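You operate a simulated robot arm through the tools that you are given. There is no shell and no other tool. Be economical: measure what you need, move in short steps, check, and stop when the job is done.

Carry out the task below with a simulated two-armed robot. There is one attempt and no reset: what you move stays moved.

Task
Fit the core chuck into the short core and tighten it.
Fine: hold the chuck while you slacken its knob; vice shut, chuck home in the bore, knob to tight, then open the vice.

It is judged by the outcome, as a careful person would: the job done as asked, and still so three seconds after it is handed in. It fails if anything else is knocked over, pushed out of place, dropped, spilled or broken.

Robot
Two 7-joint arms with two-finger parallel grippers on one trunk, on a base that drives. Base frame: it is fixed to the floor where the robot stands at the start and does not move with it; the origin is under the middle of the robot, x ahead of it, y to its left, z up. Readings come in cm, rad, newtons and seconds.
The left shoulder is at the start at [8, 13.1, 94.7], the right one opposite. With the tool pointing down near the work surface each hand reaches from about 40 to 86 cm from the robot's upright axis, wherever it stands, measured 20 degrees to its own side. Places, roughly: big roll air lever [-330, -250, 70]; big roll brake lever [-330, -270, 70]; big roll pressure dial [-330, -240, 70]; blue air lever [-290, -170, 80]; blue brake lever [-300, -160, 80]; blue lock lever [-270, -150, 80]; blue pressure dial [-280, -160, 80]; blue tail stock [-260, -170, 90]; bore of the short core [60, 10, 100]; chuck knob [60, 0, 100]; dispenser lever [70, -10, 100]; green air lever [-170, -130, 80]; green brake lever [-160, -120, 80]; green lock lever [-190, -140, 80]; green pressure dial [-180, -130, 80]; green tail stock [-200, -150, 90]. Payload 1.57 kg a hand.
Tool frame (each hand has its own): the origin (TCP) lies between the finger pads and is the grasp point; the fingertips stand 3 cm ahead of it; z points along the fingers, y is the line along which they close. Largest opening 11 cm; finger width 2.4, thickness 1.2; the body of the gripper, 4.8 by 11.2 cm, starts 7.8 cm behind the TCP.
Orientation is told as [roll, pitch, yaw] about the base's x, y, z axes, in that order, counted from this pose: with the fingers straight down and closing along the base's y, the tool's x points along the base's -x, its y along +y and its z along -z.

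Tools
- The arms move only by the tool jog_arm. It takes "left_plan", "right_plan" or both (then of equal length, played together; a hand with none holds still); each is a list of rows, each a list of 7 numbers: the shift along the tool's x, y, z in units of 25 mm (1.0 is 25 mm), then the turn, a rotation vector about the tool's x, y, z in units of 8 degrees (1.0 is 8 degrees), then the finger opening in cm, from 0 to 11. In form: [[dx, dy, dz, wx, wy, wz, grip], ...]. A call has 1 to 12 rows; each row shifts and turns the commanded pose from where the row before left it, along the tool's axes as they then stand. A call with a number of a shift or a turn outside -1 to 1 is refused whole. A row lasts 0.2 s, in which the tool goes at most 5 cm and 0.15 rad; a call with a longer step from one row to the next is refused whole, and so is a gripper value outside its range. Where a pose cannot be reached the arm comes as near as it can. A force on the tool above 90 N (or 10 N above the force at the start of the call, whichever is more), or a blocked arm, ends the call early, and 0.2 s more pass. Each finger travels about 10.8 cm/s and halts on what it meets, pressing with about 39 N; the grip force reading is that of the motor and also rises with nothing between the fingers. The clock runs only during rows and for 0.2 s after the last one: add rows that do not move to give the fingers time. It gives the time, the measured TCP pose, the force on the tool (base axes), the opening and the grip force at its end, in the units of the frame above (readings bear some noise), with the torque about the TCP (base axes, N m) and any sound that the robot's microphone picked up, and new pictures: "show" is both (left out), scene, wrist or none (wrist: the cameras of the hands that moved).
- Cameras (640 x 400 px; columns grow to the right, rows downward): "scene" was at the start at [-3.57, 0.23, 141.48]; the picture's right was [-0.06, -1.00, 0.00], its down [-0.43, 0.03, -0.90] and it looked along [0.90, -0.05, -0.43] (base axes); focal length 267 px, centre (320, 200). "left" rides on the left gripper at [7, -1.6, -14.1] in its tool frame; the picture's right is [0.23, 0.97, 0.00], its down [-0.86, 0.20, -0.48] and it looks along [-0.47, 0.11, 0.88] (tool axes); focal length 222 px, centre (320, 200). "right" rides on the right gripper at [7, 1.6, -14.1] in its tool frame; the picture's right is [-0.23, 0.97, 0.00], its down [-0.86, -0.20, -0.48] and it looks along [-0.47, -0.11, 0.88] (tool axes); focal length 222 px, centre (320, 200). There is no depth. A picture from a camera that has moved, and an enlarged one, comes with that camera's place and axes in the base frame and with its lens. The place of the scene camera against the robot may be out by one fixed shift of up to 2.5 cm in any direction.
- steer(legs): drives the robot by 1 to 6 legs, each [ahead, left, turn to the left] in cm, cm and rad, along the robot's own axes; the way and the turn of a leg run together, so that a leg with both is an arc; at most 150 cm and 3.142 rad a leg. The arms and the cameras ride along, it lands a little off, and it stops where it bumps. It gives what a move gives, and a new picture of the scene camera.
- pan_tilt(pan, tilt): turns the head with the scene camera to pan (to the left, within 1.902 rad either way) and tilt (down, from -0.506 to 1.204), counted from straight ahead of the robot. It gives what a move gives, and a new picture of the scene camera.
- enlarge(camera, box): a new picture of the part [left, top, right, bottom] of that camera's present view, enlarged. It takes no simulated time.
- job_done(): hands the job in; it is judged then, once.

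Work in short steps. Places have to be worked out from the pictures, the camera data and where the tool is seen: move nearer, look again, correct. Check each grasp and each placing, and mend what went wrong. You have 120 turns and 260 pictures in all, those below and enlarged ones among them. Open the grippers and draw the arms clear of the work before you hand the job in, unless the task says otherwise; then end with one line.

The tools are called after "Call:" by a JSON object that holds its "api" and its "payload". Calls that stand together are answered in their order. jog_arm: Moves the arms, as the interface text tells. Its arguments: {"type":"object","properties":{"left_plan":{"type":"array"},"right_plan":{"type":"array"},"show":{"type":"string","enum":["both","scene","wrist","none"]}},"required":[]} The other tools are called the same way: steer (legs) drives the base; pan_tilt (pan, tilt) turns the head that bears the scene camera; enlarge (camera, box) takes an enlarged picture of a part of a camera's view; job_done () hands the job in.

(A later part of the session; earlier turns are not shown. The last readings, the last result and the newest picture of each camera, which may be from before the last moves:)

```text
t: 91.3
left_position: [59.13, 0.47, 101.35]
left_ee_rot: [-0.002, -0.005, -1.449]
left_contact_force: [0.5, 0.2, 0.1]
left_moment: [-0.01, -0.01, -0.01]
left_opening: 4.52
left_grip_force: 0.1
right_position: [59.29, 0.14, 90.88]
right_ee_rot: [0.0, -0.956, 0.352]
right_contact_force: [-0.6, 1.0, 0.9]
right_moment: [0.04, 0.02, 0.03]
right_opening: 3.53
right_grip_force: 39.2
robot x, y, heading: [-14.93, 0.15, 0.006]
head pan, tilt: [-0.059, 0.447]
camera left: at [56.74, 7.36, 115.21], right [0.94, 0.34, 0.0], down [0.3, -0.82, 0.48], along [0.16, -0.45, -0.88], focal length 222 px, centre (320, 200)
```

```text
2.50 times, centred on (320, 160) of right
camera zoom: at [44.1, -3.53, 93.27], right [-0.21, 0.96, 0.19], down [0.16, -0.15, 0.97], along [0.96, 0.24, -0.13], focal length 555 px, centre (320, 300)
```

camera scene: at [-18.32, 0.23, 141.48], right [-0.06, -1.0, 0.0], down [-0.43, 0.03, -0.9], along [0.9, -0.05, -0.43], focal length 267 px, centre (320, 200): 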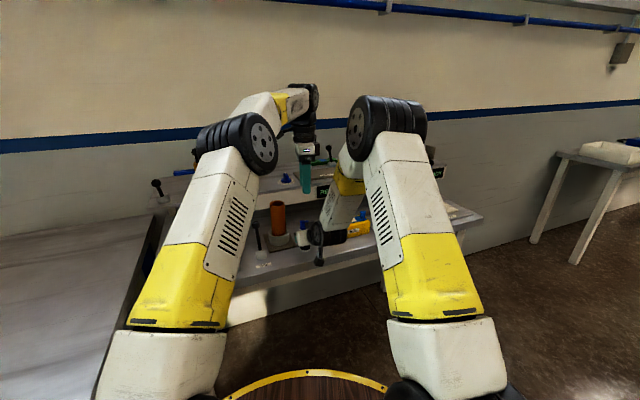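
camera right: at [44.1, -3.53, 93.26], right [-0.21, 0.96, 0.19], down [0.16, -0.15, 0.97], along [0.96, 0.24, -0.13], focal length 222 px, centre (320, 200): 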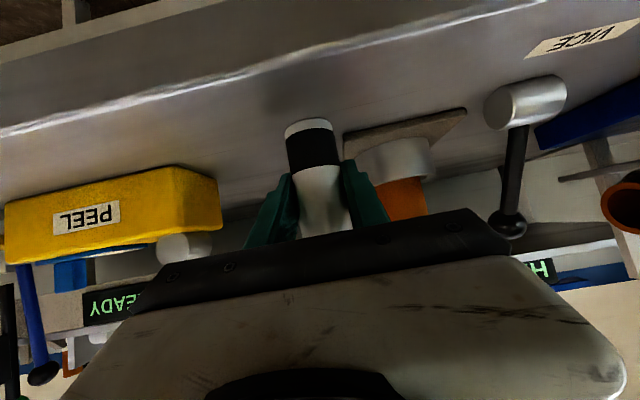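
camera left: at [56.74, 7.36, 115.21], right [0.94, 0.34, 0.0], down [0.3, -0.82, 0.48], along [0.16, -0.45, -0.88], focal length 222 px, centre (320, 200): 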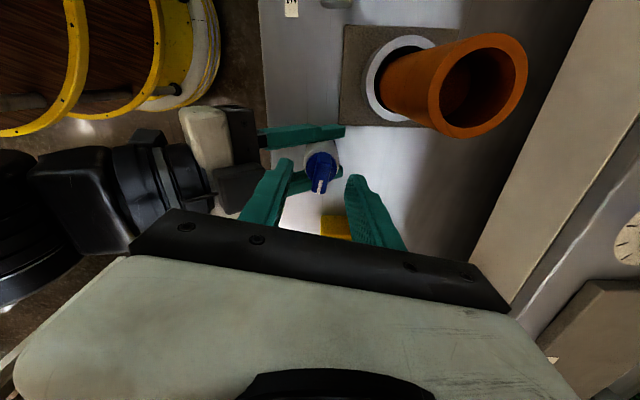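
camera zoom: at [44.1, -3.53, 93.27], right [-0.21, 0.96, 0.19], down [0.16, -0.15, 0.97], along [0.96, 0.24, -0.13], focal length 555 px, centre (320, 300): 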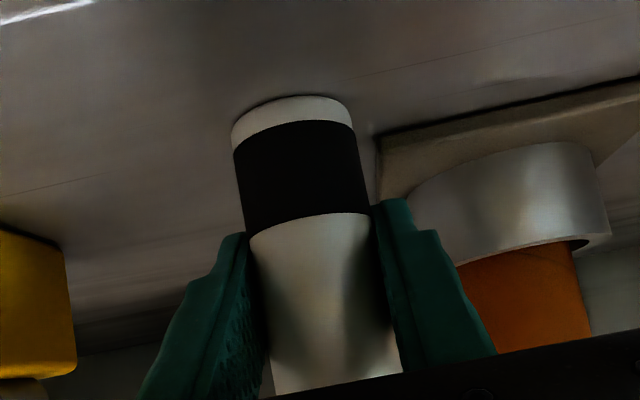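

Aligned. Descend to z 98.7 and close on the fin.

Call:
{"api": "jog_arm", "payload": {"left_plan": [[0, 0, 0.5, 0, 0, 0, 4], [0, 0, 0.5, 0, 0, 0, 3], [0, 0, 0, 0, 0, 0, 2], [0, 0, 0, 0, 0, 0, 0.8], [0, 0, 0, 0, 0, 0, 0.5], [0, 0, 0, 0, 0, 0, 0.5]], "show": "wrist"}}

Call:
{"api": "enlarge", "payload": {"camera": "left", "box": [240, 110, 400, 240]}}

```text
t: 92.7
left_position: [59.12, 0.62, 98.81]
left_ee_rot: [-0.001, -0.007, -1.448]
left_contact_force: [11.7, 1.8, -4.0]
left_moment: [0.09, -0.23, 0.04]
left_opening: 1.63
left_grip_force: 5.9
right_position: [59.21, 0.26, 90.9]
right_ee_rot: [-0.001, -0.958, 0.351]
right_contact_force: [-12.8, -2.2, 6.6]
right_moment: [-0.02, -0.7, 0.02]
right_opening: 3.51
right_grip_force: 39.1
robot x, y, heading: [-14.62, 0.31, 0.006]
head pan, tilt: [-0.059, 0.447]
camera left: at [56.71, 7.38, 112.73], right [0.94, 0.34, 0.0], down [0.3, -0.82, 0.48], along [0.16, -0.45, -0.88], focal length 222 px, centre (320, 200)
```

left: 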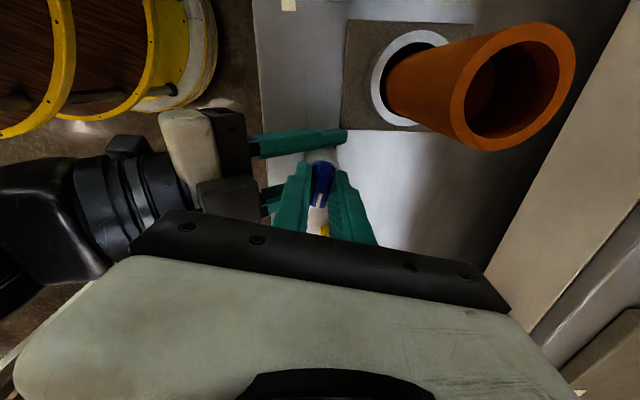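

```text
3.08 times, centred on (320, 175) of left
camera zoom: at [56.71, 7.38, 112.73], right [0.94, 0.34, 0.0], down [0.3, -0.82, 0.48], along [0.16, -0.45, -0.88], focal length 684 px, centre (320, 277)
```

zoom: 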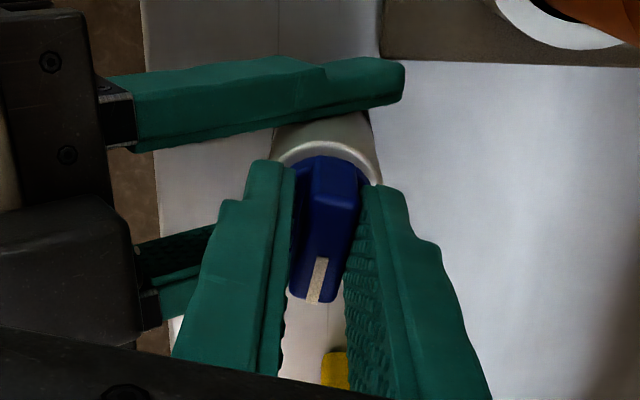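

One finger touched first, giving an 11.7 N reaction in +x. I'll shift the hand slightly to +x and let the fingers finish closing.

Call:
{"api": "jog_arm", "payload": {"left_plan": [[0, 0.08, 0, 0, 0, 0, 0.5], [0, 0, 0, 0, 0, 0, 0.5], [0, 0, 0, 0, 0, 0, 0.5]], "show": "none"}}

```text
t: 93.5
left_position: [59.41, 0.61, 98.88]
left_ee_rot: [-0.001, -0.003, -1.446]
left_contact_force: [4.7, 1.6, -0.2]
left_moment: [0.05, -0.2, 0.02]
left_opening: 1.21
left_grip_force: 29.1
right_position: [59.31, 0.12, 90.93]
right_ee_rot: [0.001, -0.957, 0.349]
right_contact_force: [-7.4, -0.8, 3.9]
right_moment: [0.19, -0.15, 0.0]
right_opening: 3.52
right_grip_force: 38.9
robot x, y, heading: [-14.59, 0.05, 0.005]
head pan, tilt: [-0.059, 0.447]
```

Fin gripped at 1.2 cm. I'll try slackening counter-clockwise from above by 16° and watch the moment.

Call:
{"api": "jog_arm", "payload": {"left_plan": [[0, 0.04, 0, 0, 0, -0.5, 0.5], [0, 0, 0, 0, 0, -0.5, 0.5], [0, 0, 0, 0, 0, -0.5, 0.5], [0, 0, 0, 0, 0, -0.5, 0.5], [0, 0, 0, 0, 0, 0, 0.5]], "show": "wrist"}}

Call:
{"api": "enlarge", "payload": {"camera": "left", "box": [240, 110, 400, 240]}}

```text
t: 94.7
left_position: [59.3, 0.55, 98.92]
left_ee_rot: [-0.006, -0.002, -1.169]
left_contact_force: [-16.6, -0.2, 2.8]
left_moment: [-0.12, 0.46, -0.11]
left_opening: 1.19
left_grip_force: 29.7
right_position: [59.46, -0.1, 90.86]
right_ee_rot: [0.001, -0.956, 0.35]
right_contact_force: [15.8, 0.0, -2.9]
right_moment: [0.08, 0.8, 0.04]
right_opening: 3.54
right_grip_force: 38.9
robot x, y, heading: [-15.08, -0.11, -0.0]
head pan, tilt: [-0.059, 0.447]
camera left: at [55.25, 6.4, 112.79], right [0.81, 0.59, -0.01], down [0.52, -0.71, 0.48], along [0.28, -0.39, -0.88], focal length 222 px, centre (320, 200)
```

left: 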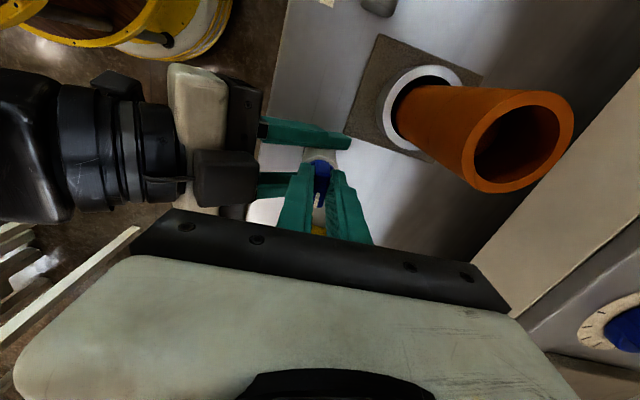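

```text
3.08 times, centred on (320, 175) of left
camera zoom: at [55.25, 6.4, 112.79], right [0.81, 0.59, -0.01], down [0.52, -0.71, 0.48], along [0.28, -0.39, -0.88], focal length 684 px, centre (320, 277)
```

zoom: 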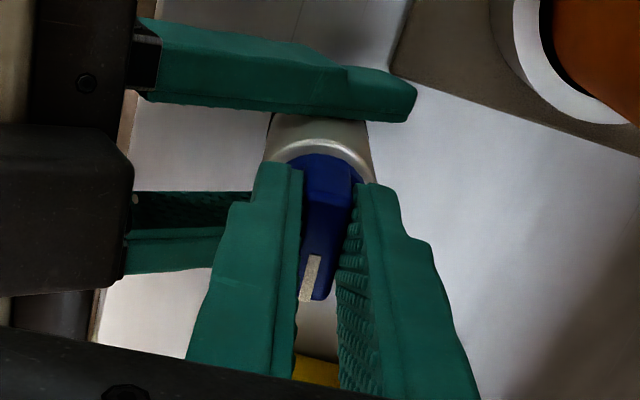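

The knob follows with small torque. I'll relieve the side force and keep turning CCW.

Call:
{"api": "jog_arm", "payload": {"left_plan": [[0.03, -0.07, 0, 0, 0, -0.5, 0.5], [0, 0, 0, 0, 0, -0.6, 0.5], [0, 0, 0, 0, 0, -0.6, 0.5], [0, 0, 0, 0, 0, -0.6, 0.5], [0, 0, 0, 0, 0, -0.6, 0.5], [0, 0, 0, 0, 0, 0, 0.5]], "show": "none"}}

Call:
{"api": "jog_arm", "payload": {"left_plan": [[0, 0, 0, 0, 0, -0.6, 0.5], [0, 0, 0, 0, 0, -0.6, 0.5], [0, 0, 0, 0, 0, -0.6, 0.5], [0, 0, 0, 0, 0, -0.6, 0.5], [0, 0, 0, 0, 0, 0, 0.5]], "show": "wrist"}}

Call:
{"api": "enlarge", "payload": {"camera": "left", "box": [240, 110, 400, 240]}}

```text
t: 96.1
left_position: [59.15, 0.5, 98.93]
left_ee_rot: [-0.004, -0.001, -0.765]
left_contact_force: [-12.1, -0.9, -2.9]
left_moment: [-0.03, 0.28, -0.03]
left_opening: 1.22
left_grip_force: 29.3
right_position: [59.23, 0.18, 90.94]
right_ee_rot: [0.0, -0.958, 0.352]
right_contact_force: [11.6, 1.4, 2.9]
right_moment: [-0.11, 0.64, -0.02]
right_opening: 3.53
right_grip_force: 39.1
robot x, y, heading: [-14.66, -0.11, 0.002]
head pan, tilt: [-0.059, 0.447]
```

```text
t: 97.3
left_position: [59.28, 0.41, 98.93]
left_ee_rot: [-0.004, 0.0, -0.432]
left_contact_force: [-12.3, -4.3, -3.5]
left_moment: [0.05, 0.74, -0.03]
left_opening: 1.21
left_grip_force: 29.2
right_position: [59.27, 0.18, 90.99]
right_ee_rot: [-0.002, -0.955, 0.35]
right_contact_force: [12.3, 4.3, 4.6]
right_moment: [-0.37, 0.28, 0.02]
right_opening: 3.52
right_grip_force: 38.7
robot x, y, heading: [-14.54, -0.01, 0.002]
head pan, tilt: [-0.059, 0.447]
camera left: at [52.34, 1.99, 112.82], right [0.2, 0.98, 0.0], down [0.86, -0.17, 0.48], along [0.47, -0.1, -0.88], focal length 222 px, centre (320, 200)
```

left: 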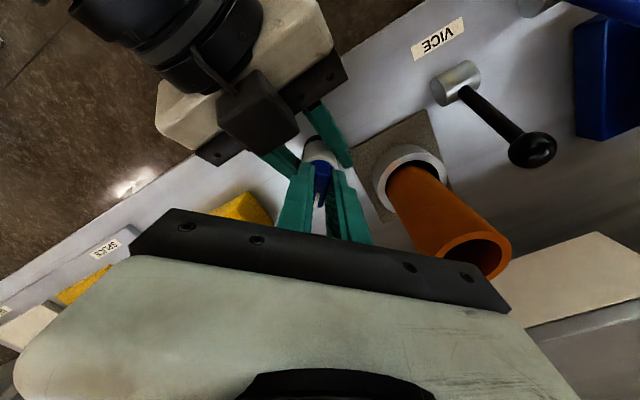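

```text
3.08 times, centred on (320, 175) of left
camera zoom: at [52.34, 1.99, 112.82], right [0.2, 0.98, 0.0], down [0.86, -0.17, 0.48], along [0.47, -0.1, -0.88], focal length 684 px, centre (320, 277)
```

zoom: 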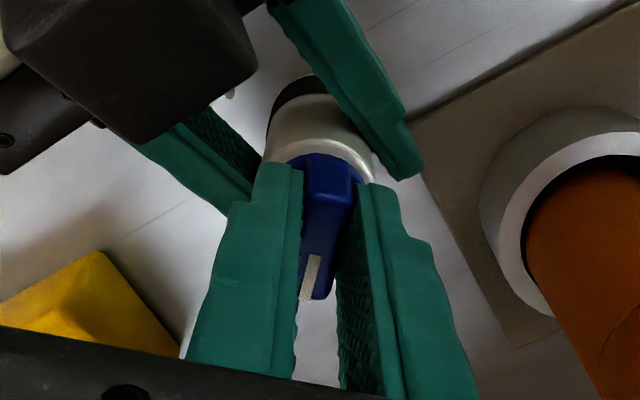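

58° turned so far, still following freely. Continuing, with a small force relief.

Call:
{"api": "jog_arm", "payload": {"left_plan": [[0.055, -0.04, 0, 0, 0, -0.5, 0.5], [0, 0, 0, 0, 0, -0.6, 0.5], [0, 0, 0, 0, 0, -0.6, 0.5], [0, 0, 0, 0, 0, -0.6, 0.5], [0, 0, 0, 0, 0, -0.6, 0.5], [0, 0, 0, 0, 0, 0, 0.5]], "show": "none"}}

Call:
{"api": "jog_arm", "payload": {"left_plan": [[0, 0, 0, 0, 0, -0.6, 0.5], [0, 0, 0, 0, 0, -0.6, 0.5], [0, 0, 0, 0, 0, -0.6, 0.5], [0, 0, 0, 0, 0, -0.6, 0.5], [0, 0, 0, 0, 0, 0, 0.5]], "show": "wrist"}}

Call:
{"api": "enlarge", "payload": {"camera": "left", "box": [240, 110, 400, 240]}}

Call:
{"api": "enlarge", "payload": {"camera": "right", "box": [220, 80, 420, 240]}}

```text
t: 98.7
left_position: [59.19, 0.51, 98.92]
left_ee_rot: [-0.004, 0.001, -0.025]
left_contact_force: [11.2, -8.6, -16.4]
left_moment: [-0.25, -0.35, -0.02]
left_opening: 1.21
left_grip_force: 29.3
right_position: [59.16, 0.23, 90.85]
right_ee_rot: [0.0, -0.955, 0.351]
right_contact_force: [-10.5, 10.2, 17.1]
right_moment: [-0.36, -0.45, 0.03]
right_opening: 3.49
right_grip_force: 39.2
robot x, y, heading: [-14.83, -0.09, 0.004]
head pan, tilt: [-0.059, 0.447]
```

```text
t: 99.9
left_position: [59.03, 0.4, 98.96]
left_ee_rot: [-0.005, 0.001, 0.311]
left_contact_force: [8.1, -14.7, -7.3]
left_moment: [-0.57, -0.19, -0.66]
left_opening: 1.37
left_grip_force: 29.6
right_position: [59.21, 0.23, 90.79]
right_ee_rot: [-0.001, -0.957, 0.354]
right_contact_force: [-7.7, 16.0, 10.2]
right_moment: [-0.59, -0.54, 0.63]
right_opening: 3.52
right_grip_force: 38.7
robot x, y, heading: [-14.34, 0.06, 0.002]
head pan, tilt: [-0.059, 0.447]
camera left: at [53.0, -3.19, 112.94], right [-0.51, 0.86, 0.0], down [0.75, 0.45, 0.48], along [0.41, 0.24, -0.88], focal length 222 px, centre (320, 200)
```

left: 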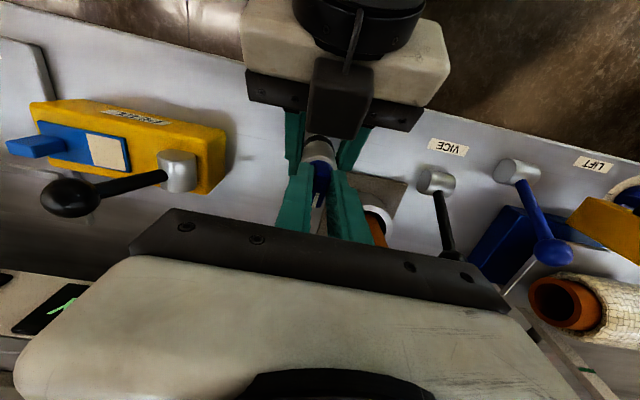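

```text
3.08 times, centred on (320, 175) of left
camera zoom: at [53.0, -3.19, 112.94], right [-0.51, 0.86, 0.0], down [0.75, 0.45, 0.48], along [0.41, 0.24, -0.88], focal length 684 px, centre (320, 277)
```

zoom: 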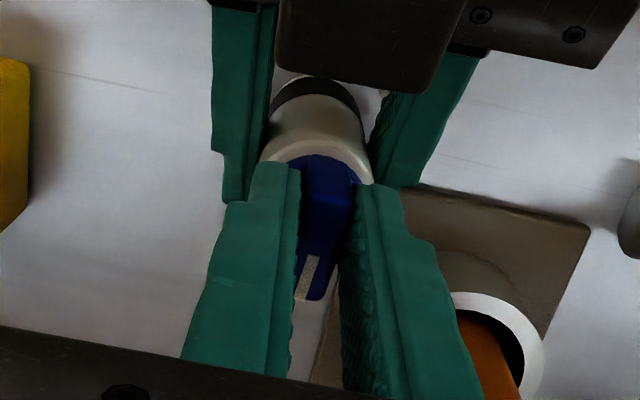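

```text
2.50 times, centred on (320, 160) of right
camera zoom: at [44.08, -3.46, 93.25], right [-0.21, 0.96, 0.19], down [0.17, -0.15, 0.97], along [0.96, 0.24, -0.13], focal length 555 px, centre (320, 300)
```

zoom: 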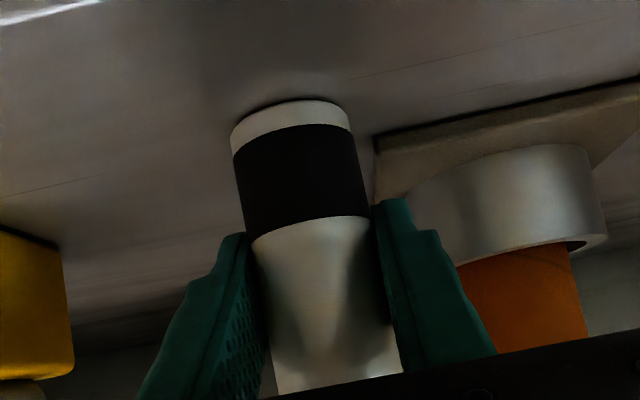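

The moment jumped to −0.66 N·m at about 90° of turn, so the knob is at its slack end stop. I'll ease the torque, release the fin and lift the left hand.

Call:
{"api": "jog_arm", "payload": {"left_plan": [[0, 0, 0, 0, 0, 0.7, 0.5], [0, 0, 0, 0, 0, 0, 2], [0, 0, 0, 0, 0, 0, 4], [0, 0, 0, 0, 0, 0, 4.5], [0, 0, -0.9, 0, 0, 0, 4.5], [0, 0, -0.9, 0, 0, 0, 4.5], [0, 0, -0.9, 0, 0, 0, 4.5], [0, 0, -0.9, 0, 0, 0, 4.5], [0, 0, -0.9, 0, 0, 0, 4.5], [0, 0, 0, 0, 0, 0, 4.5]]}}

Call:
{"api": "enlarge", "payload": {"camera": "left", "box": [240, 80, 400, 200]}}

```text
t: 102.1
left_position: [59.11, 0.35, 110.08]
left_ee_rot: [-0.003, 0.001, 0.214]
left_contact_force: [0.0, -0.5, 0.8]
left_moment: [0.0, 0.02, 0.03]
left_opening: 4.48
left_grip_force: 0.0
right_position: [59.2, 0.18, 90.8]
right_ee_rot: [0.001, -0.953, 0.351]
right_contact_force: [-0.5, 0.0, 0.2]
right_moment: [0.02, -0.02, 0.01]
right_opening: 3.48
right_grip_force: 39.0
robot x, y, heading: [-14.58, 0.27, 0.005]
head pan, tilt: [-0.059, 0.447]
camera scene: at [-18.3, 0.23, 141.48], right [-0.06, -1.0, 0.0], down [-0.43, 0.03, -0.9], along [0.9, -0.05, -0.43], focal length 267 px, centre (320, 200)
camera left: at [52.78, -2.5, 124.16], right [-0.43, 0.9, 0.0], down [0.79, 0.38, 0.48], along [0.43, 0.2, -0.88], focal length 222 px, centre (320, 200)
```

scene: 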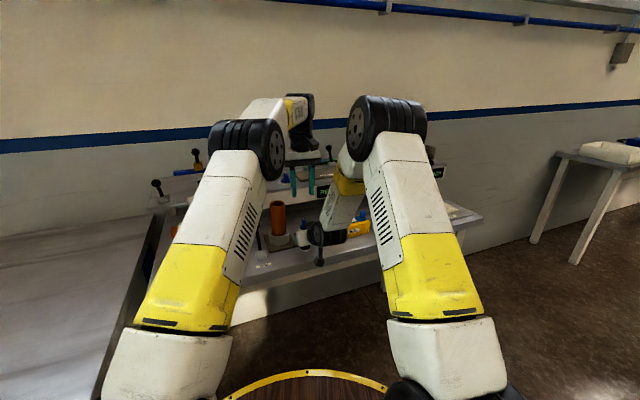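
left: 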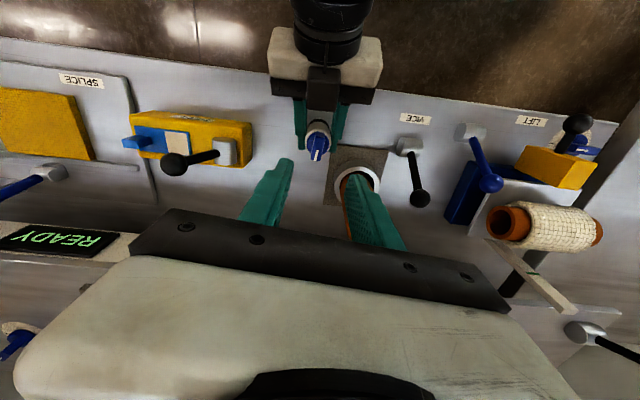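

```text
3.33 times, centred on (320, 140) of left
camera zoom: at [52.78, -2.5, 124.16], right [-0.43, 0.9, 0.0], down [0.79, 0.38, 0.48], along [0.43, 0.2, -0.88], focal length 740 px, centre (320, 400)
```

zoom: 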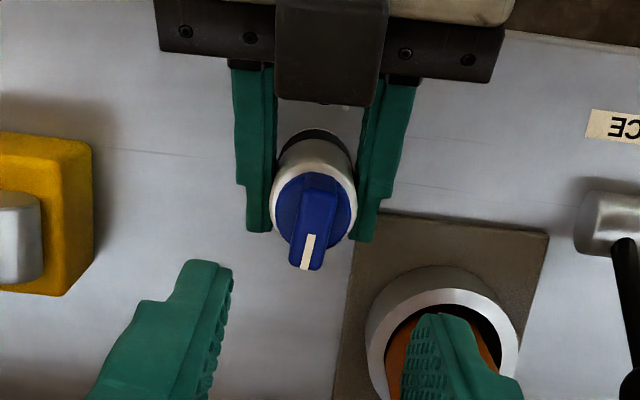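

Knob is slack, with its pointer now about +15°. Leaving the right hand holding the chuck, I'll take the closed left hand behind the vice lever ball.

Call:
{"api": "jog_arm", "payload": {"left_plan": [[-0.4, 0.83, 0, 0, 0, 0, 3], [-0.4, 0.83, 0, 0, 0, 0, 1], [-0.4, 0.83, 0, 0, 0, 0, 0], [-0.4, 0.83, 0, 0, 0, 0, 0], [-0.4, 0.83, 0, 0, 0, 0, 0], [-0.4, 0.83, 0, 0, 0, 0, 0], [-0.4, 0.83, 0, 0, 0, 0, 0], [-0.43, 0.83, 0, 0, 0, 0, 0], [0, 0, 0.8, 0, 0, -0.67, 0], [0, 0, 0.8, 0, 0, 0, 0], [0, 0, 0.8, 0, 0, 0, 0], [0, 0, 0, 0, 0, 0, 0]], "show": "wrist"}}

```text
t: 104.7
left_position: [63.49, 18.31, 103.99]
left_ee_rot: [-0.004, 0.0, 0.306]
left_contact_force: [0.3, 0.2, 0.2]
left_moment: [0.02, -0.02, 0.01]
left_opening: 0.0
left_grip_force: 21.5
right_position: [59.36, 0.13, 90.87]
right_ee_rot: [0.0, -0.957, 0.35]
right_contact_force: [0.2, 1.2, -0.5]
right_moment: [-0.01, 0.05, 0.01]
right_opening: 3.5
right_grip_force: 39.1
robot x, y, heading: [-14.73, 0.14, -0.001]
head pan, tilt: [-0.059, 0.447]
camera left: at [57.4, 14.82, 117.99], right [-0.51, 0.86, 0.0], down [0.76, 0.45, 0.48], along [0.41, 0.24, -0.88], focal length 222 px, centre (320, 200)
```

left: 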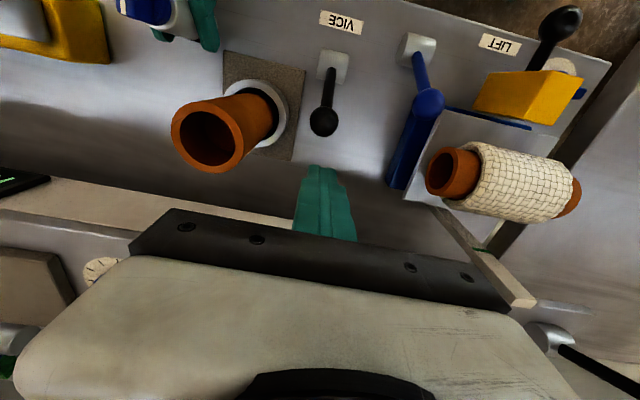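

Ball is straight ahead. Lower behind it and sweep it to the near stop.

Call:
{"api": "jog_arm", "payload": {"left_plan": [[0, 0.05, 0.9, 0, 0, 0, 0], [0, 0, 0.9, 0, 0, 0, 0], [0, 0, 0.8, 0, 0, 0, 0], [0.5, 0, 0, 0, 0, 0, 0], [0.5, 0, -0.1, 0, 0, 0, 0], [0.5, 0, -0.1, 0, 0, 0, 0], [0.5, 0, -0.05, 0, 0, 0, 0], [0.5, 0, 0, 0, 0, 0, 0], [0.5, 0, 0, 0, 0, 0, 0], [0.5, 0, 0.05, 0, 0, 0, 0], [0.5, 0, 0.1, 0, 0, 0, 0], [0.5, 0, 0.1, 0, 0, 0, 0]], "show": "none"}}

Call:
{"api": "jog_arm", "payload": {"left_plan": [[0.2, 0, 0.05, 0, 0, 0, 0], [0, 0, 0, 0, 0, 0, 0], [-0.4, 0, 0, 0, 0, 0, 0], [-0.1, 0, -0.7, 0, 0, 0, 0], [0, 0, -0.9, 0, 0, 0, 0], [0, 0, -0.9, 0, 0, 0, 0], [0, 0, -0.9, 0, 0, 0, 0], [0, 0, -0.9, 0, 0, 0, 0], [0, 0, 0, 0, 0, 0, 0]], "show": "wrist"}}

```text
t: 107.3
left_position: [52.85, 15.19, 97.77]
left_ee_rot: [-0.004, -0.001, 0.307]
left_contact_force: [9.6, 1.2, 1.1]
left_moment: [0.03, -0.26, 0.06]
left_opening: 0.02
left_grip_force: 21.8
right_position: [59.41, 0.15, 90.98]
right_ee_rot: [-0.001, -0.955, 0.349]
right_contact_force: [-0.6, -0.1, -0.5]
right_moment: [0.04, 0.01, 0.01]
right_opening: 3.55
right_grip_force: 39.0
robot x, y, heading: [-15.31, 0.07, 0.002]
head pan, tilt: [-0.059, 0.447]
```

```text
t: 109.3
left_position: [53.47, 15.41, 108.16]
left_ee_rot: [-0.004, 0.003, 0.305]
left_contact_force: [-0.1, 0.0, -0.8]
left_moment: [-0.02, -0.01, 0.02]
left_opening: 0.02
left_grip_force: 21.3
right_position: [59.3, 0.14, 90.92]
right_ee_rot: [-0.001, -0.956, 0.35]
right_contact_force: [0.6, 0.0, 0.0]
right_moment: [0.01, -0.01, -0.03]
right_opening: 3.51
right_grip_force: 39.1
robot x, y, heading: [-14.23, -0.22, -0.0]
head pan, tilt: [-0.059, 0.447]
camera left: at [47.39, 11.89, 122.2], right [-0.51, 0.86, 0.0], down [0.76, 0.45, 0.48], along [0.41, 0.24, -0.88], focal length 222 px, centre (320, 200)
```

left: 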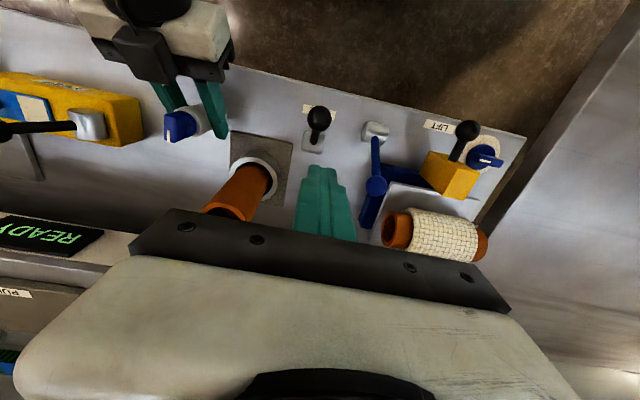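

The lever is at near (shut). Now the left hand returns over the knob, fingers straddling the fin, to take the chuck.

Call:
{"api": "jog_arm", "payload": {"left_plan": [[-0.05, -0.8, 0, 0, 0, 0.05, 1], [-0.05, -0.8, 0, 0, 0, 0.05, 3], [-0.05, -0.8, 0, 0, 0, 0.05, 4.5], [-0.05, -0.8, 0, 0, 0, 0.05, 4.5], [-0.05, -0.8, 0, 0, 0, 0, 4.5], [-0.05, -0.8, 0, 0, 0, 0, 4.5], [-0.05, -0.8, 0, 0, 0, 0, 4.5], [-0.04, -0.8, 0, 0, 0, 0, 4.5], [0, 0, 0.8, 0, 0, 0, 4], [0, 0, 0.8, 0, 0, 0, 4], [0, 0, 0, 0, 0, 0, 4]], "show": "wrist"}}

Call:
{"api": "enlarge", "payload": {"camera": "left", "box": [240, 100, 400, 220]}}

```text
t: 111.7
left_position: [58.98, 0.33, 104.22]
left_ee_rot: [-0.004, 0.001, 0.276]
left_contact_force: [0.0, 0.0, -1.0]
left_moment: [-0.01, 0.0, 0.01]
left_opening: 4.0
left_grip_force: 0.0
right_position: [59.28, 0.14, 90.83]
right_ee_rot: [0.001, -0.956, 0.35]
right_contact_force: [-0.4, 0.1, 0.0]
right_moment: [0.02, 0.03, 0.01]
right_opening: 3.49
right_grip_force: 39.4
robot x, y, heading: [-14.84, 0.0, 0.006]
head pan, tilt: [-0.059, 0.447]
camera left: at [52.8, -3.04, 118.18], right [-0.49, 0.87, 0.0], down [0.77, 0.43, 0.48], along [0.42, 0.23, -0.88], focal length 222 px, centre (320, 200)
```

left: 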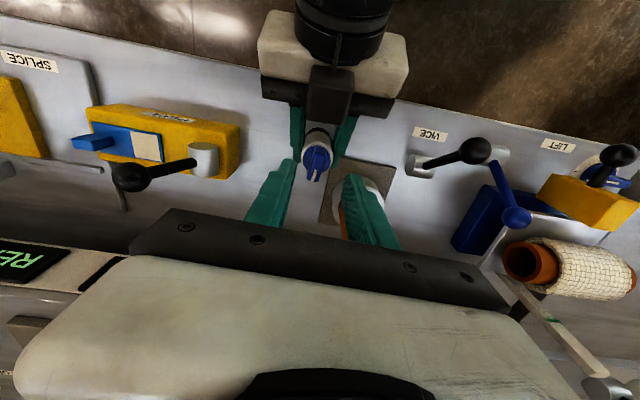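

```text
3.33 times, centred on (320, 160) of left
camera zoom: at [52.8, -3.04, 118.18], right [-0.49, 0.87, 0.0], down [0.77, 0.43, 0.48], along [0.42, 0.23, -0.88], focal length 740 px, centre (320, 333)
```

zoom: 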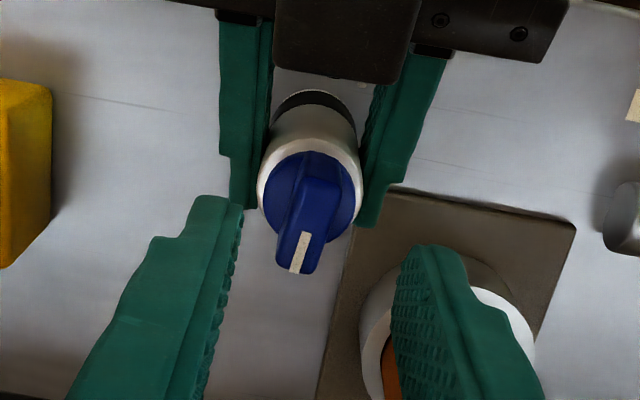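

The fin is about 10° clockwise of my fingers. I'll rotate to match, shift 3 mm, descend and close.

Call:
{"api": "jog_arm", "payload": {"left_plan": [[0, -0.08, 0, 0, 0, 0.7, 4], [0, 0, 0.6, 0, 0, 0.6, 4], [0, 0, 0.8, 0, 0, 0, 4], [0, 0, 0.75, 0, 0, 0, 3.5], [0, 0, 0, 0, 0, 0, 2], [0, 0, 0, 0, 0, 0, 0.5], [0, 0, 0, 0, 0, 0, 0.5], [0, 0, 0, 0, 0, 0, 0.5]], "show": "wrist"}}

Call:
{"api": "enlarge", "payload": {"camera": "left", "box": [240, 100, 400, 220]}}

```text
t: 113.5
left_position: [58.96, 0.12, 98.75]
left_ee_rot: [-0.002, 0.002, 0.097]
left_contact_force: [1.4, 4.1, 0.1]
left_moment: [0.13, -0.05, 0.04]
left_opening: 1.23
left_grip_force: 30.0
right_position: [59.3, 0.15, 90.8]
right_ee_rot: [0.001, -0.956, 0.35]
right_contact_force: [-0.2, -3.8, 0.1]
right_moment: [0.2, 0.06, -0.01]
right_opening: 3.51
right_grip_force: 39.2
robot x, y, heading: [-14.43, -0.31, 0.003]
head pan, tilt: [-0.059, 0.447]
camera left: at [52.22, -2.05, 112.78], right [-0.32, 0.95, 0.0], down [0.83, 0.28, 0.48], along [0.45, 0.15, -0.88], focal length 222 px, centre (320, 200)
```

left: 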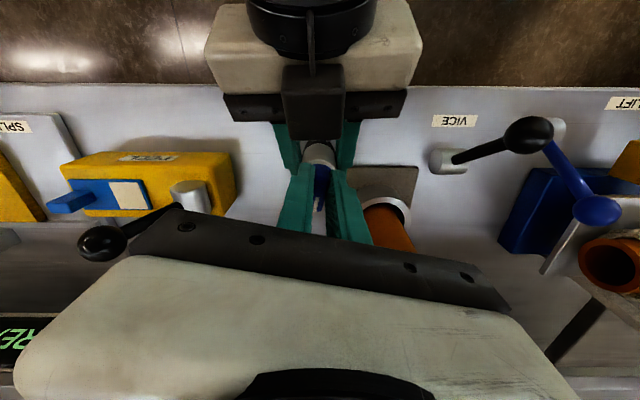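

```text
3.33 times, centred on (320, 160) of left
camera zoom: at [52.22, -2.05, 112.78], right [-0.32, 0.95, 0.0], down [0.83, 0.28, 0.48], along [0.45, 0.15, -0.88], focal length 740 px, centre (320, 333)
```

zoom: 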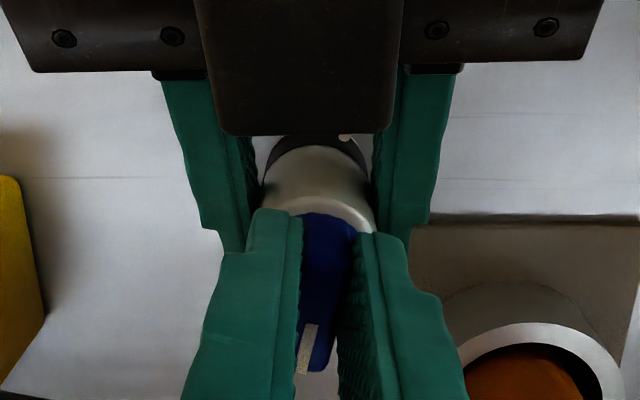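

The left holds the fin (1.2 cm). Now I'll open the right hand and draw it straight back.

Call:
{"api": "jog_arm", "payload": {"right_plan": [[0, 0, 0, 0, 0, 0, 5], [0, 0, 0, 0, 0, 0, 6.5], [0, 0, 0, 0, 0, 0, 6.5], [0, 0, -0.8, 0, 0, 0, 6.5], [0, 0, -0.9, 0, 0, 0, 6.5], [0, 0, -0.9, 0, 0, 0, 6.5], [0, 0, -0.9, 0, 0, 0, 6.5], [0, -0.5, -0.9, 0, 0, 0, 6.5], [0, 0, 0, 0, 0, 0, 6.5]]}}

Call:
{"api": "enlarge", "payload": {"camera": "right", "box": [240, 60, 480, 220]}}

```text
t: 115.5
left_position: [58.93, 0.18, 98.82]
left_ee_rot: [-0.004, 0.0, 0.096]
left_contact_force: [0.4, -1.1, -0.4]
left_moment: [0.0, -0.01, -0.02]
left_opening: 1.2
left_grip_force: 29.3
right_position: [51.08, -3.77, 97.36]
right_ee_rot: [0.001, -0.956, 0.349]
right_contact_force: [-0.3, 0.4, 0.7]
right_moment: [0.05, -0.01, 0.0]
right_opening: 6.51
right_grip_force: 0.1
robot x, y, heading: [-14.88, 0.09, 0.001]
head pan, tilt: [-0.059, 0.447]
camera scene: at [-18.3, 0.23, 141.48], right [-0.06, -1.0, 0.0], down [-0.43, 0.03, -0.9], along [0.9, -0.05, -0.43], focal length 267 px, centre (320, 200)
camera right: at [35.95, -7.61, 99.76], right [-0.21, 0.96, 0.19], down [0.16, -0.15, 0.97], along [0.96, 0.24, -0.13], focal length 222 px, centre (320, 200)
```

scene: 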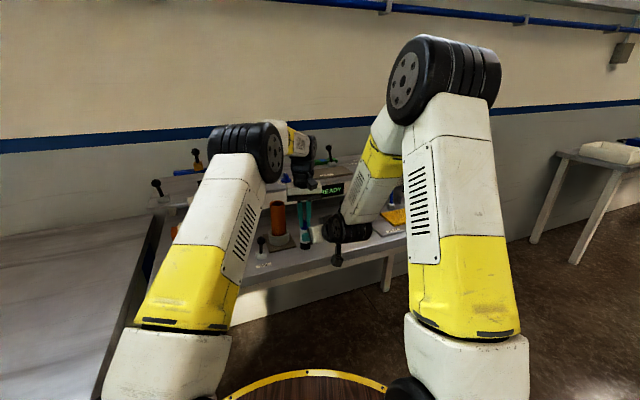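
right: 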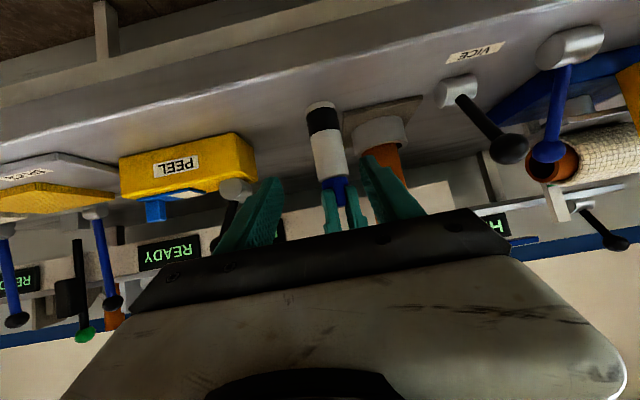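

```text
2.50 times, centred on (360, 140) of right
camera zoom: at [35.95, -7.61, 99.76], right [-0.21, 0.96, 0.19], down [0.16, -0.15, 0.97], along [0.96, 0.24, -0.13], focal length 555 px, centre (220, 350)
```

zoom: 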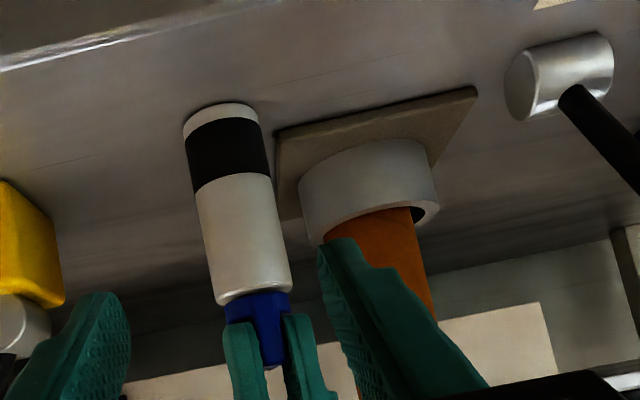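

The chuck stands free on the bench, held by the left. Lifting straight up about 18.5 cm.

Call:
{"api": "jog_arm", "payload": {"left_plan": [[0, 0, -0.4, 0, 0, 0, 0.5], [0, 0, -0.7, 0, 0, 0, 0.5], [0, 0, -0.8, 0, 0, 0, 0.5], [0, 0, -0.8, 0, 0, 0, 0.5], [0, 0, -0.8, 0, 0, 0, 0.5], [0, 0, -0.8, 0, 0, 0, 0.5], [0, 0, -0.8, 0, 0, 0, 0.5], [0, 0, -0.8, 0, 0, 0, 0.5], [0, 0, -0.8, 0, 0, 0, 0.5], [0, 0, -0.8, 0, 0, 0, 0.5], [0, 0, 0, 0, 0, 0, 0.5]]}}

Call:
{"api": "enlarge", "payload": {"camera": "right", "box": [240, 60, 480, 220]}}

```text
t: 117.9
left_position: [58.19, 0.15, 117.74]
left_ee_rot: [-0.004, 0.001, 0.096]
left_contact_force: [0.3, -0.2, -1.8]
left_moment: [0.02, 0.03, 0.0]
left_opening: 1.25
left_grip_force: 29.5
left hand out of reach, approached as far as the arm can: row 10
right_position: [51.24, -3.85, 97.36]
right_ee_rot: [0.001, -0.956, 0.351]
right_contact_force: [-0.9, -0.3, -0.2]
right_moment: [-0.03, -0.01, 0.0]
right_opening: 6.47
right_grip_force: 0.1
robot x, y, heading: [-14.66, -0.01, 0.0]
head pan, tilt: [-0.059, 0.447]
camera scene: at [-18.31, 0.23, 141.48], right [-0.06, -1.0, 0.0], down [-0.43, 0.03, -0.9], along [0.9, -0.05, -0.43], focal length 267 px, centre (320, 200)
camera left: at [51.62, -2.0, 131.72], right [-0.32, 0.95, 0.0], down [0.83, 0.28, 0.48], along [0.45, 0.15, -0.88], focal length 222 px, centre (320, 200)
```

scene: 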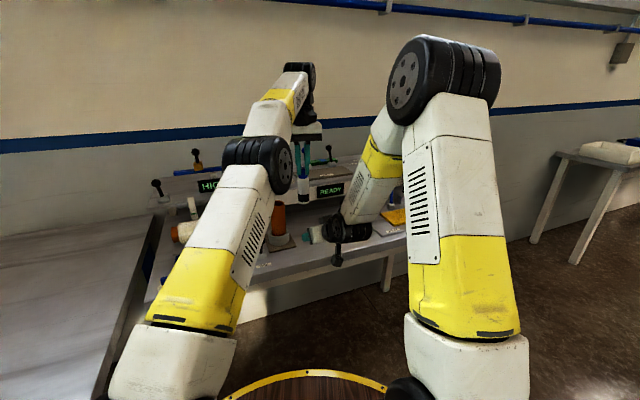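
left: 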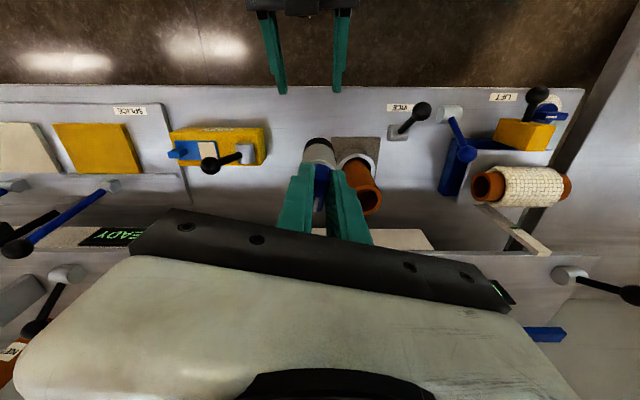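

```text
2.50 times, centred on (360, 140) of right
camera zoom: at [35.96, -7.61, 99.75], right [-0.21, 0.96, 0.19], down [0.16, -0.15, 0.97], along [0.96, 0.24, -0.13], focal length 555 px, centre (220, 350)
```

zoom: 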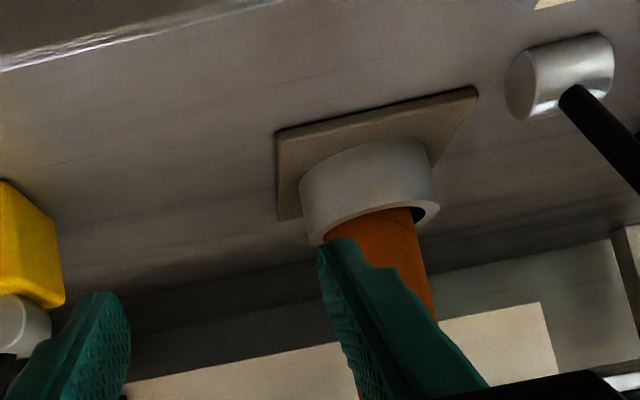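

The chuck is up, but the left is at its reach limit at this height. I'll stow the right hand back to vertical and off to the right, then drive forward a little.

Call:
{"api": "jog_arm", "payload": {"right_plan": [[-0.59, -0.24, -0.86, 0, 0, 0, 6], [-0.59, -0.24, -0.86, 0, 0, 0, 6], [-0.59, -0.24, -0.86, 0, 0, 0, 6], [-0.59, -0.24, -0.86, 0, 0, 0, 6], [-0.59, -0.24, -0.86, 0, 0, 0, 6], [-0.59, -0.24, -0.86, 0, 0, 0, 6], [0, -0.2, 0, 0, 0.9, 0, 6], [0, -0.2, 0, 0, 0.9, 0, 6], [0, -0.3, 0, 0, 0.9, 0, 6], [0, -0.3, 0, 0, 0.9, 0, 6], [0, -0.5, 0, 0, 0.9, 0, 6], [0, -0.5, 0, 0, 0.9, 0, 6]], "show": "none"}}

Call:
{"api": "jog_arm", "payload": {"right_plan": [[0, -0.6, 0, 0, 0.9, 0, 6], [0, -0.8, 0, 0, 0.54, 0, 6], [0, 0, 0, 0, 0, 0, 6]], "show": "scene"}}

```text
t: 120.5
left_position: [58.3, 0.21, 117.79]
left_ee_rot: [-0.003, 0.001, 0.096]
left_contact_force: [-1.4, -0.4, -2.4]
left_moment: [-0.01, 0.0, -0.01]
left_opening: 1.24
left_grip_force: 28.8
right_position: [48.83, -13.5, 111.28]
right_ee_rot: [-0.001, -0.199, 0.35]
right_contact_force: [-1.0, 0.5, 0.4]
right_moment: [-0.01, 0.02, -0.01]
right_opening: 5.98
right_grip_force: 0.0
right hand out of reach, approached as far as the arm can: row 7
robot x, y, heading: [-14.87, -0.01, 0.002]
head pan, tilt: [-0.059, 0.447]
```

```text
t: 121.3
left_position: [58.36, 0.17, 117.74]
left_ee_rot: [-0.004, 0.002, 0.097]
left_contact_force: [0.1, 0.9, -2.9]
left_moment: [0.0, 0.01, 0.0]
left_opening: 1.2
left_grip_force: 29.2
right_position: [49.95, -16.8, 111.13]
right_ee_rot: [0.0, 0.0, 0.352]
right_contact_force: [0.9, 0.4, -0.6]
right_moment: [0.02, -0.01, 0.01]
right_opening: 5.98
right_grip_force: 0.0
robot x, y, heading: [-14.35, -0.08, 0.002]
head pan, tilt: [-0.059, 0.447]
camera scene: at [-18.3, 0.22, 141.48], right [-0.06, -1.0, 0.0], down [-0.43, 0.03, -0.9], along [0.9, -0.05, -0.43], focal length 267 px, centre (320, 200)
```

scene: 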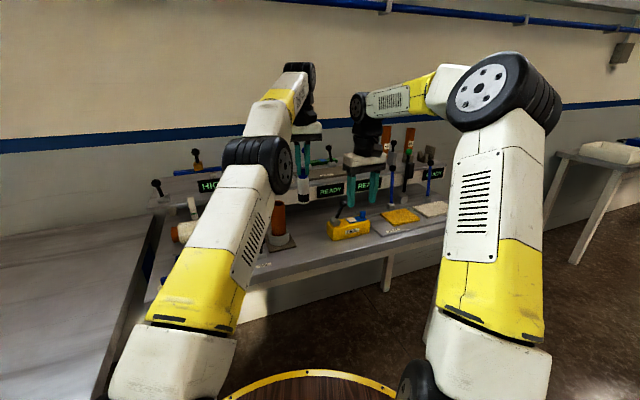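

Right hand is vertical and off to the side. I'll pull the left a bit toward the robot so it ends near the core, then drive forward 10 cm.

Call:
{"api": "jog_arm", "payload": {"left_plan": [[0.5, 0.5, 0, 0, 0, 0, 0.5], [0.5, 0.6, 0, 0, 0, 0, 0.5], [0.5, 0.7, 0, 0, 0, 0, 0.5], [0, 0, 0, 0, 0, 0, 0.5]], "show": "none"}}

Call:
{"api": "steer", "payload": {"legs": [[10, 0, 0]]}}

Call:
{"api": "enlarge", "payload": {"camera": "scene", "box": [220, 160, 380, 260]}}

```text
t: 122.3
left_position: [54.3, 4.31, 117.63]
left_ee_rot: [-0.004, 0.001, 0.097]
left_contact_force: [-0.1, 0.9, -4.0]
left_moment: [0.02, 0.02, 0.0]
left_opening: 1.22
left_grip_force: 29.7
right_position: [49.96, -16.87, 111.03]
right_ee_rot: [0.0, -0.002, 0.35]
right_contact_force: [1.5, 0.1, -0.1]
right_moment: [-0.02, -0.01, -0.03]
right_opening: 5.99
right_grip_force: 0.1
robot x, y, heading: [-14.9, -0.28, 0.001]
head pan, tilt: [-0.059, 0.447]
```

```text
t: 123.5
left_position: [64.35, 4.27, 117.59]
left_ee_rot: [-0.003, 0.001, 0.096]
left_contact_force: [-0.2, -0.6, -1.9]
left_moment: [-0.03, 0.04, -0.01]
left_opening: 1.2
left_grip_force: 29.2
right_position: [60.02, -16.72, 111.12]
right_ee_rot: [0.001, -0.001, 0.35]
right_contact_force: [-0.4, -0.7, -0.2]
right_moment: [0.01, -0.02, 0.0]
right_opening: 6.01
right_grip_force: 0.1
robot x, y, heading: [-4.5, -0.12, 0.002]
head pan, tilt: [-0.059, 0.447]
camera scene: at [-8.29, 0.24, 141.48], right [-0.06, -1.0, 0.0], down [-0.43, 0.03, -0.9], along [0.9, -0.05, -0.43], focal length 267 px, centre (320, 200)
```

scene: 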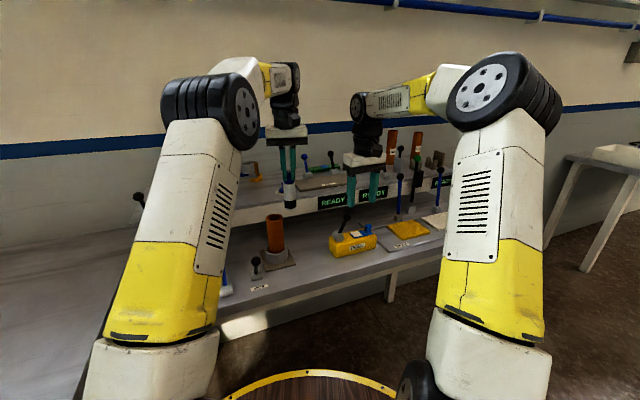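

```text
4.00 times, centred on (300, 210) of scene
camera zoom: at [-8.29, 0.24, 141.48], right [-0.06, -1.0, 0.0], down [-0.43, 0.03, -0.9], along [0.9, -0.05, -0.43], focal length 1067 px, centre (400, 160)
```

zoom: 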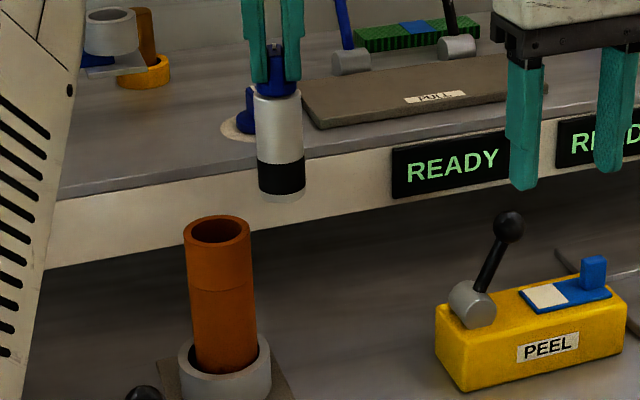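

The chuck hangs upright. Moving it over the core at (64.5, 9.9).

Call:
{"api": "jog_arm", "payload": {"left_plan": [[-0.05, 0.7, 0, 0, 0, 0, 0.5], [-0.05, 0.7, 0, 0, 0, 0, 0.5], [-0.03, 0.8, 0, 0, 0, 0, 0.5], [0, 0, 0, 0, 0, 0, 0.5]], "show": "wrist"}}

Call:
{"api": "enlarge", "payload": {"camera": "scene", "box": [240, 170, 320, 230]}}

Call:
{"api": "enlarge", "payload": {"camera": "left", "box": [260, 110, 380, 220]}}

```text
t: 124.5
left_position: [64.08, 9.7, 117.67]
left_ee_rot: [-0.004, 0.002, 0.097]
left_contact_force: [1.0, 0.6, -1.8]
left_moment: [-0.01, 0.0, -0.01]
left_opening: 1.21
left_grip_force: 28.9
right_position: [59.99, -16.86, 111.13]
right_ee_rot: [0.0, -0.001, 0.349]
right_contact_force: [0.1, 0.1, 0.4]
right_moment: [0.01, 0.01, 0.01]
right_opening: 5.99
right_grip_force: 0.0
robot x, y, heading: [-4.94, -0.02, -0.002]
head pan, tilt: [-0.059, 0.447]
camera left: at [57.44, 7.62, 131.69], right [-0.32, 0.95, 0.0], down [0.83, 0.28, 0.48], along [0.45, 0.15, -0.88], focal length 222 px, centre (320, 200)
```

left: 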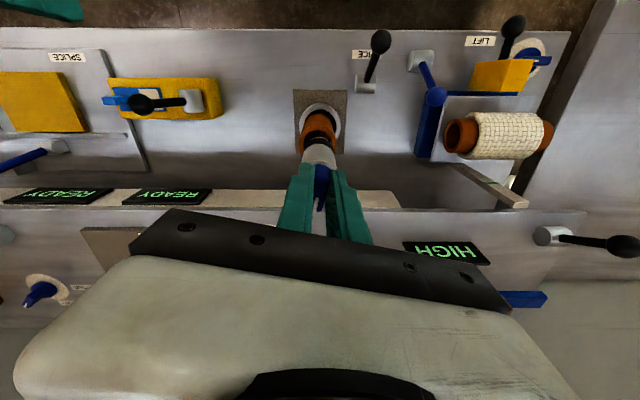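

```text
6.67 times, centred on (280, 200) of scene
camera zoom: at [-8.27, 0.24, 141.48], right [-0.06, -1.0, 0.0], down [-0.43, 0.03, -0.9], along [0.9, -0.05, -0.43], focal length 1778 px, centre (587, 200)
```

zoom: 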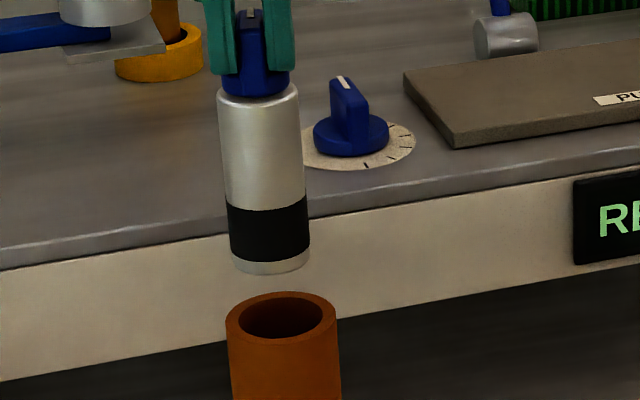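

```text
3.64 times, centred on (320, 165) of left
camera zoom: at [57.44, 7.62, 131.69], right [-0.32, 0.95, 0.0], down [0.83, 0.28, 0.48], along [0.45, 0.15, -0.88], focal length 808 px, centre (320, 327)
```

zoom: 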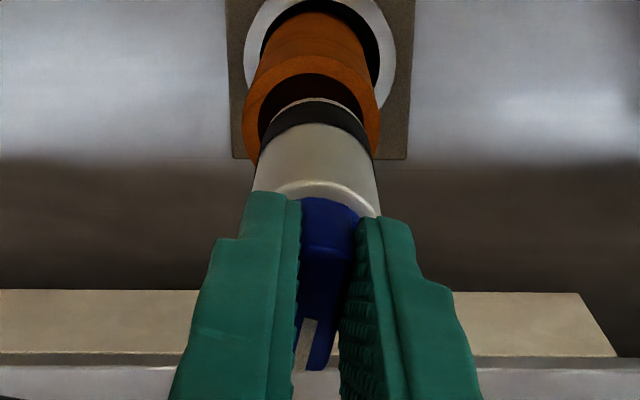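

Nearly coaxial; the chuck is 1–3 mm to the +y side. I'll shift −2 mm and lower to just above the rim to check.

Call:
{"api": "jog_arm", "payload": {"left_plan": [[0, -0.08, 0.3, 0, 0, 0, 0.5], [0, 0, 0.35, 0, 0, 0, 0.5], [0, 0, 0.35, 0, 0, 0, 0.5], [0, 0, 0, 0, 0, 0, 0.5]], "show": "none"}}

Call:
{"api": "enlarge", "payload": {"camera": "scene", "box": [240, 170, 320, 230]}}

Call:
{"api": "enlarge", "payload": {"camera": "left", "box": [260, 110, 380, 220]}}

```text
t: 125.5
left_position: [64.22, 9.68, 115.07]
left_ee_rot: [-0.005, 0.002, 0.095]
left_contact_force: [-1.0, -0.3, -1.9]
left_moment: [-0.03, 0.04, 0.01]
left_opening: 1.24
left_grip_force: 29.7
right_position: [60.07, -16.84, 111.05]
right_ee_rot: [-0.001, -0.001, 0.35]
right_contact_force: [0.3, 1.2, 0.1]
right_moment: [-0.03, -0.01, 0.0]
right_opening: 6.01
right_grip_force: 0.0
robot x, y, heading: [-4.73, -0.06, 0.0]
head pan, tilt: [-0.059, 0.447]
```

```text
6.67 times, centred on (280, 200) of scene
camera zoom: at [-8.27, 0.24, 141.48], right [-0.06, -1.0, 0.0], down [-0.43, 0.03, -0.9], along [0.9, -0.05, -0.43], focal length 1778 px, centre (587, 200)
```

zoom: 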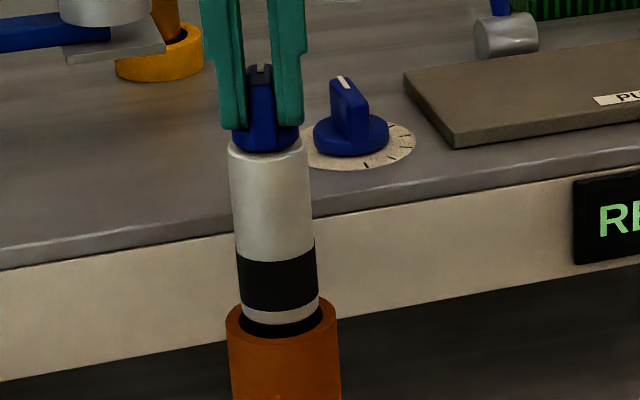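

```text
3.64 times, centred on (320, 165) of left
camera zoom: at [57.51, 7.41, 129.05], right [-0.32, 0.95, 0.0], down [0.83, 0.28, 0.48], along [0.45, 0.15, -0.88], focal length 808 px, centre (320, 327)
```

zoom: 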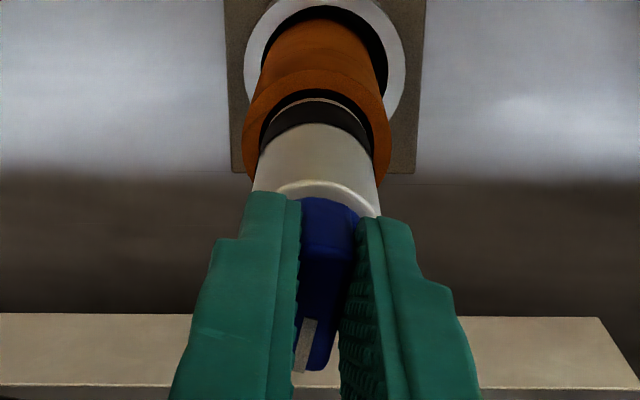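

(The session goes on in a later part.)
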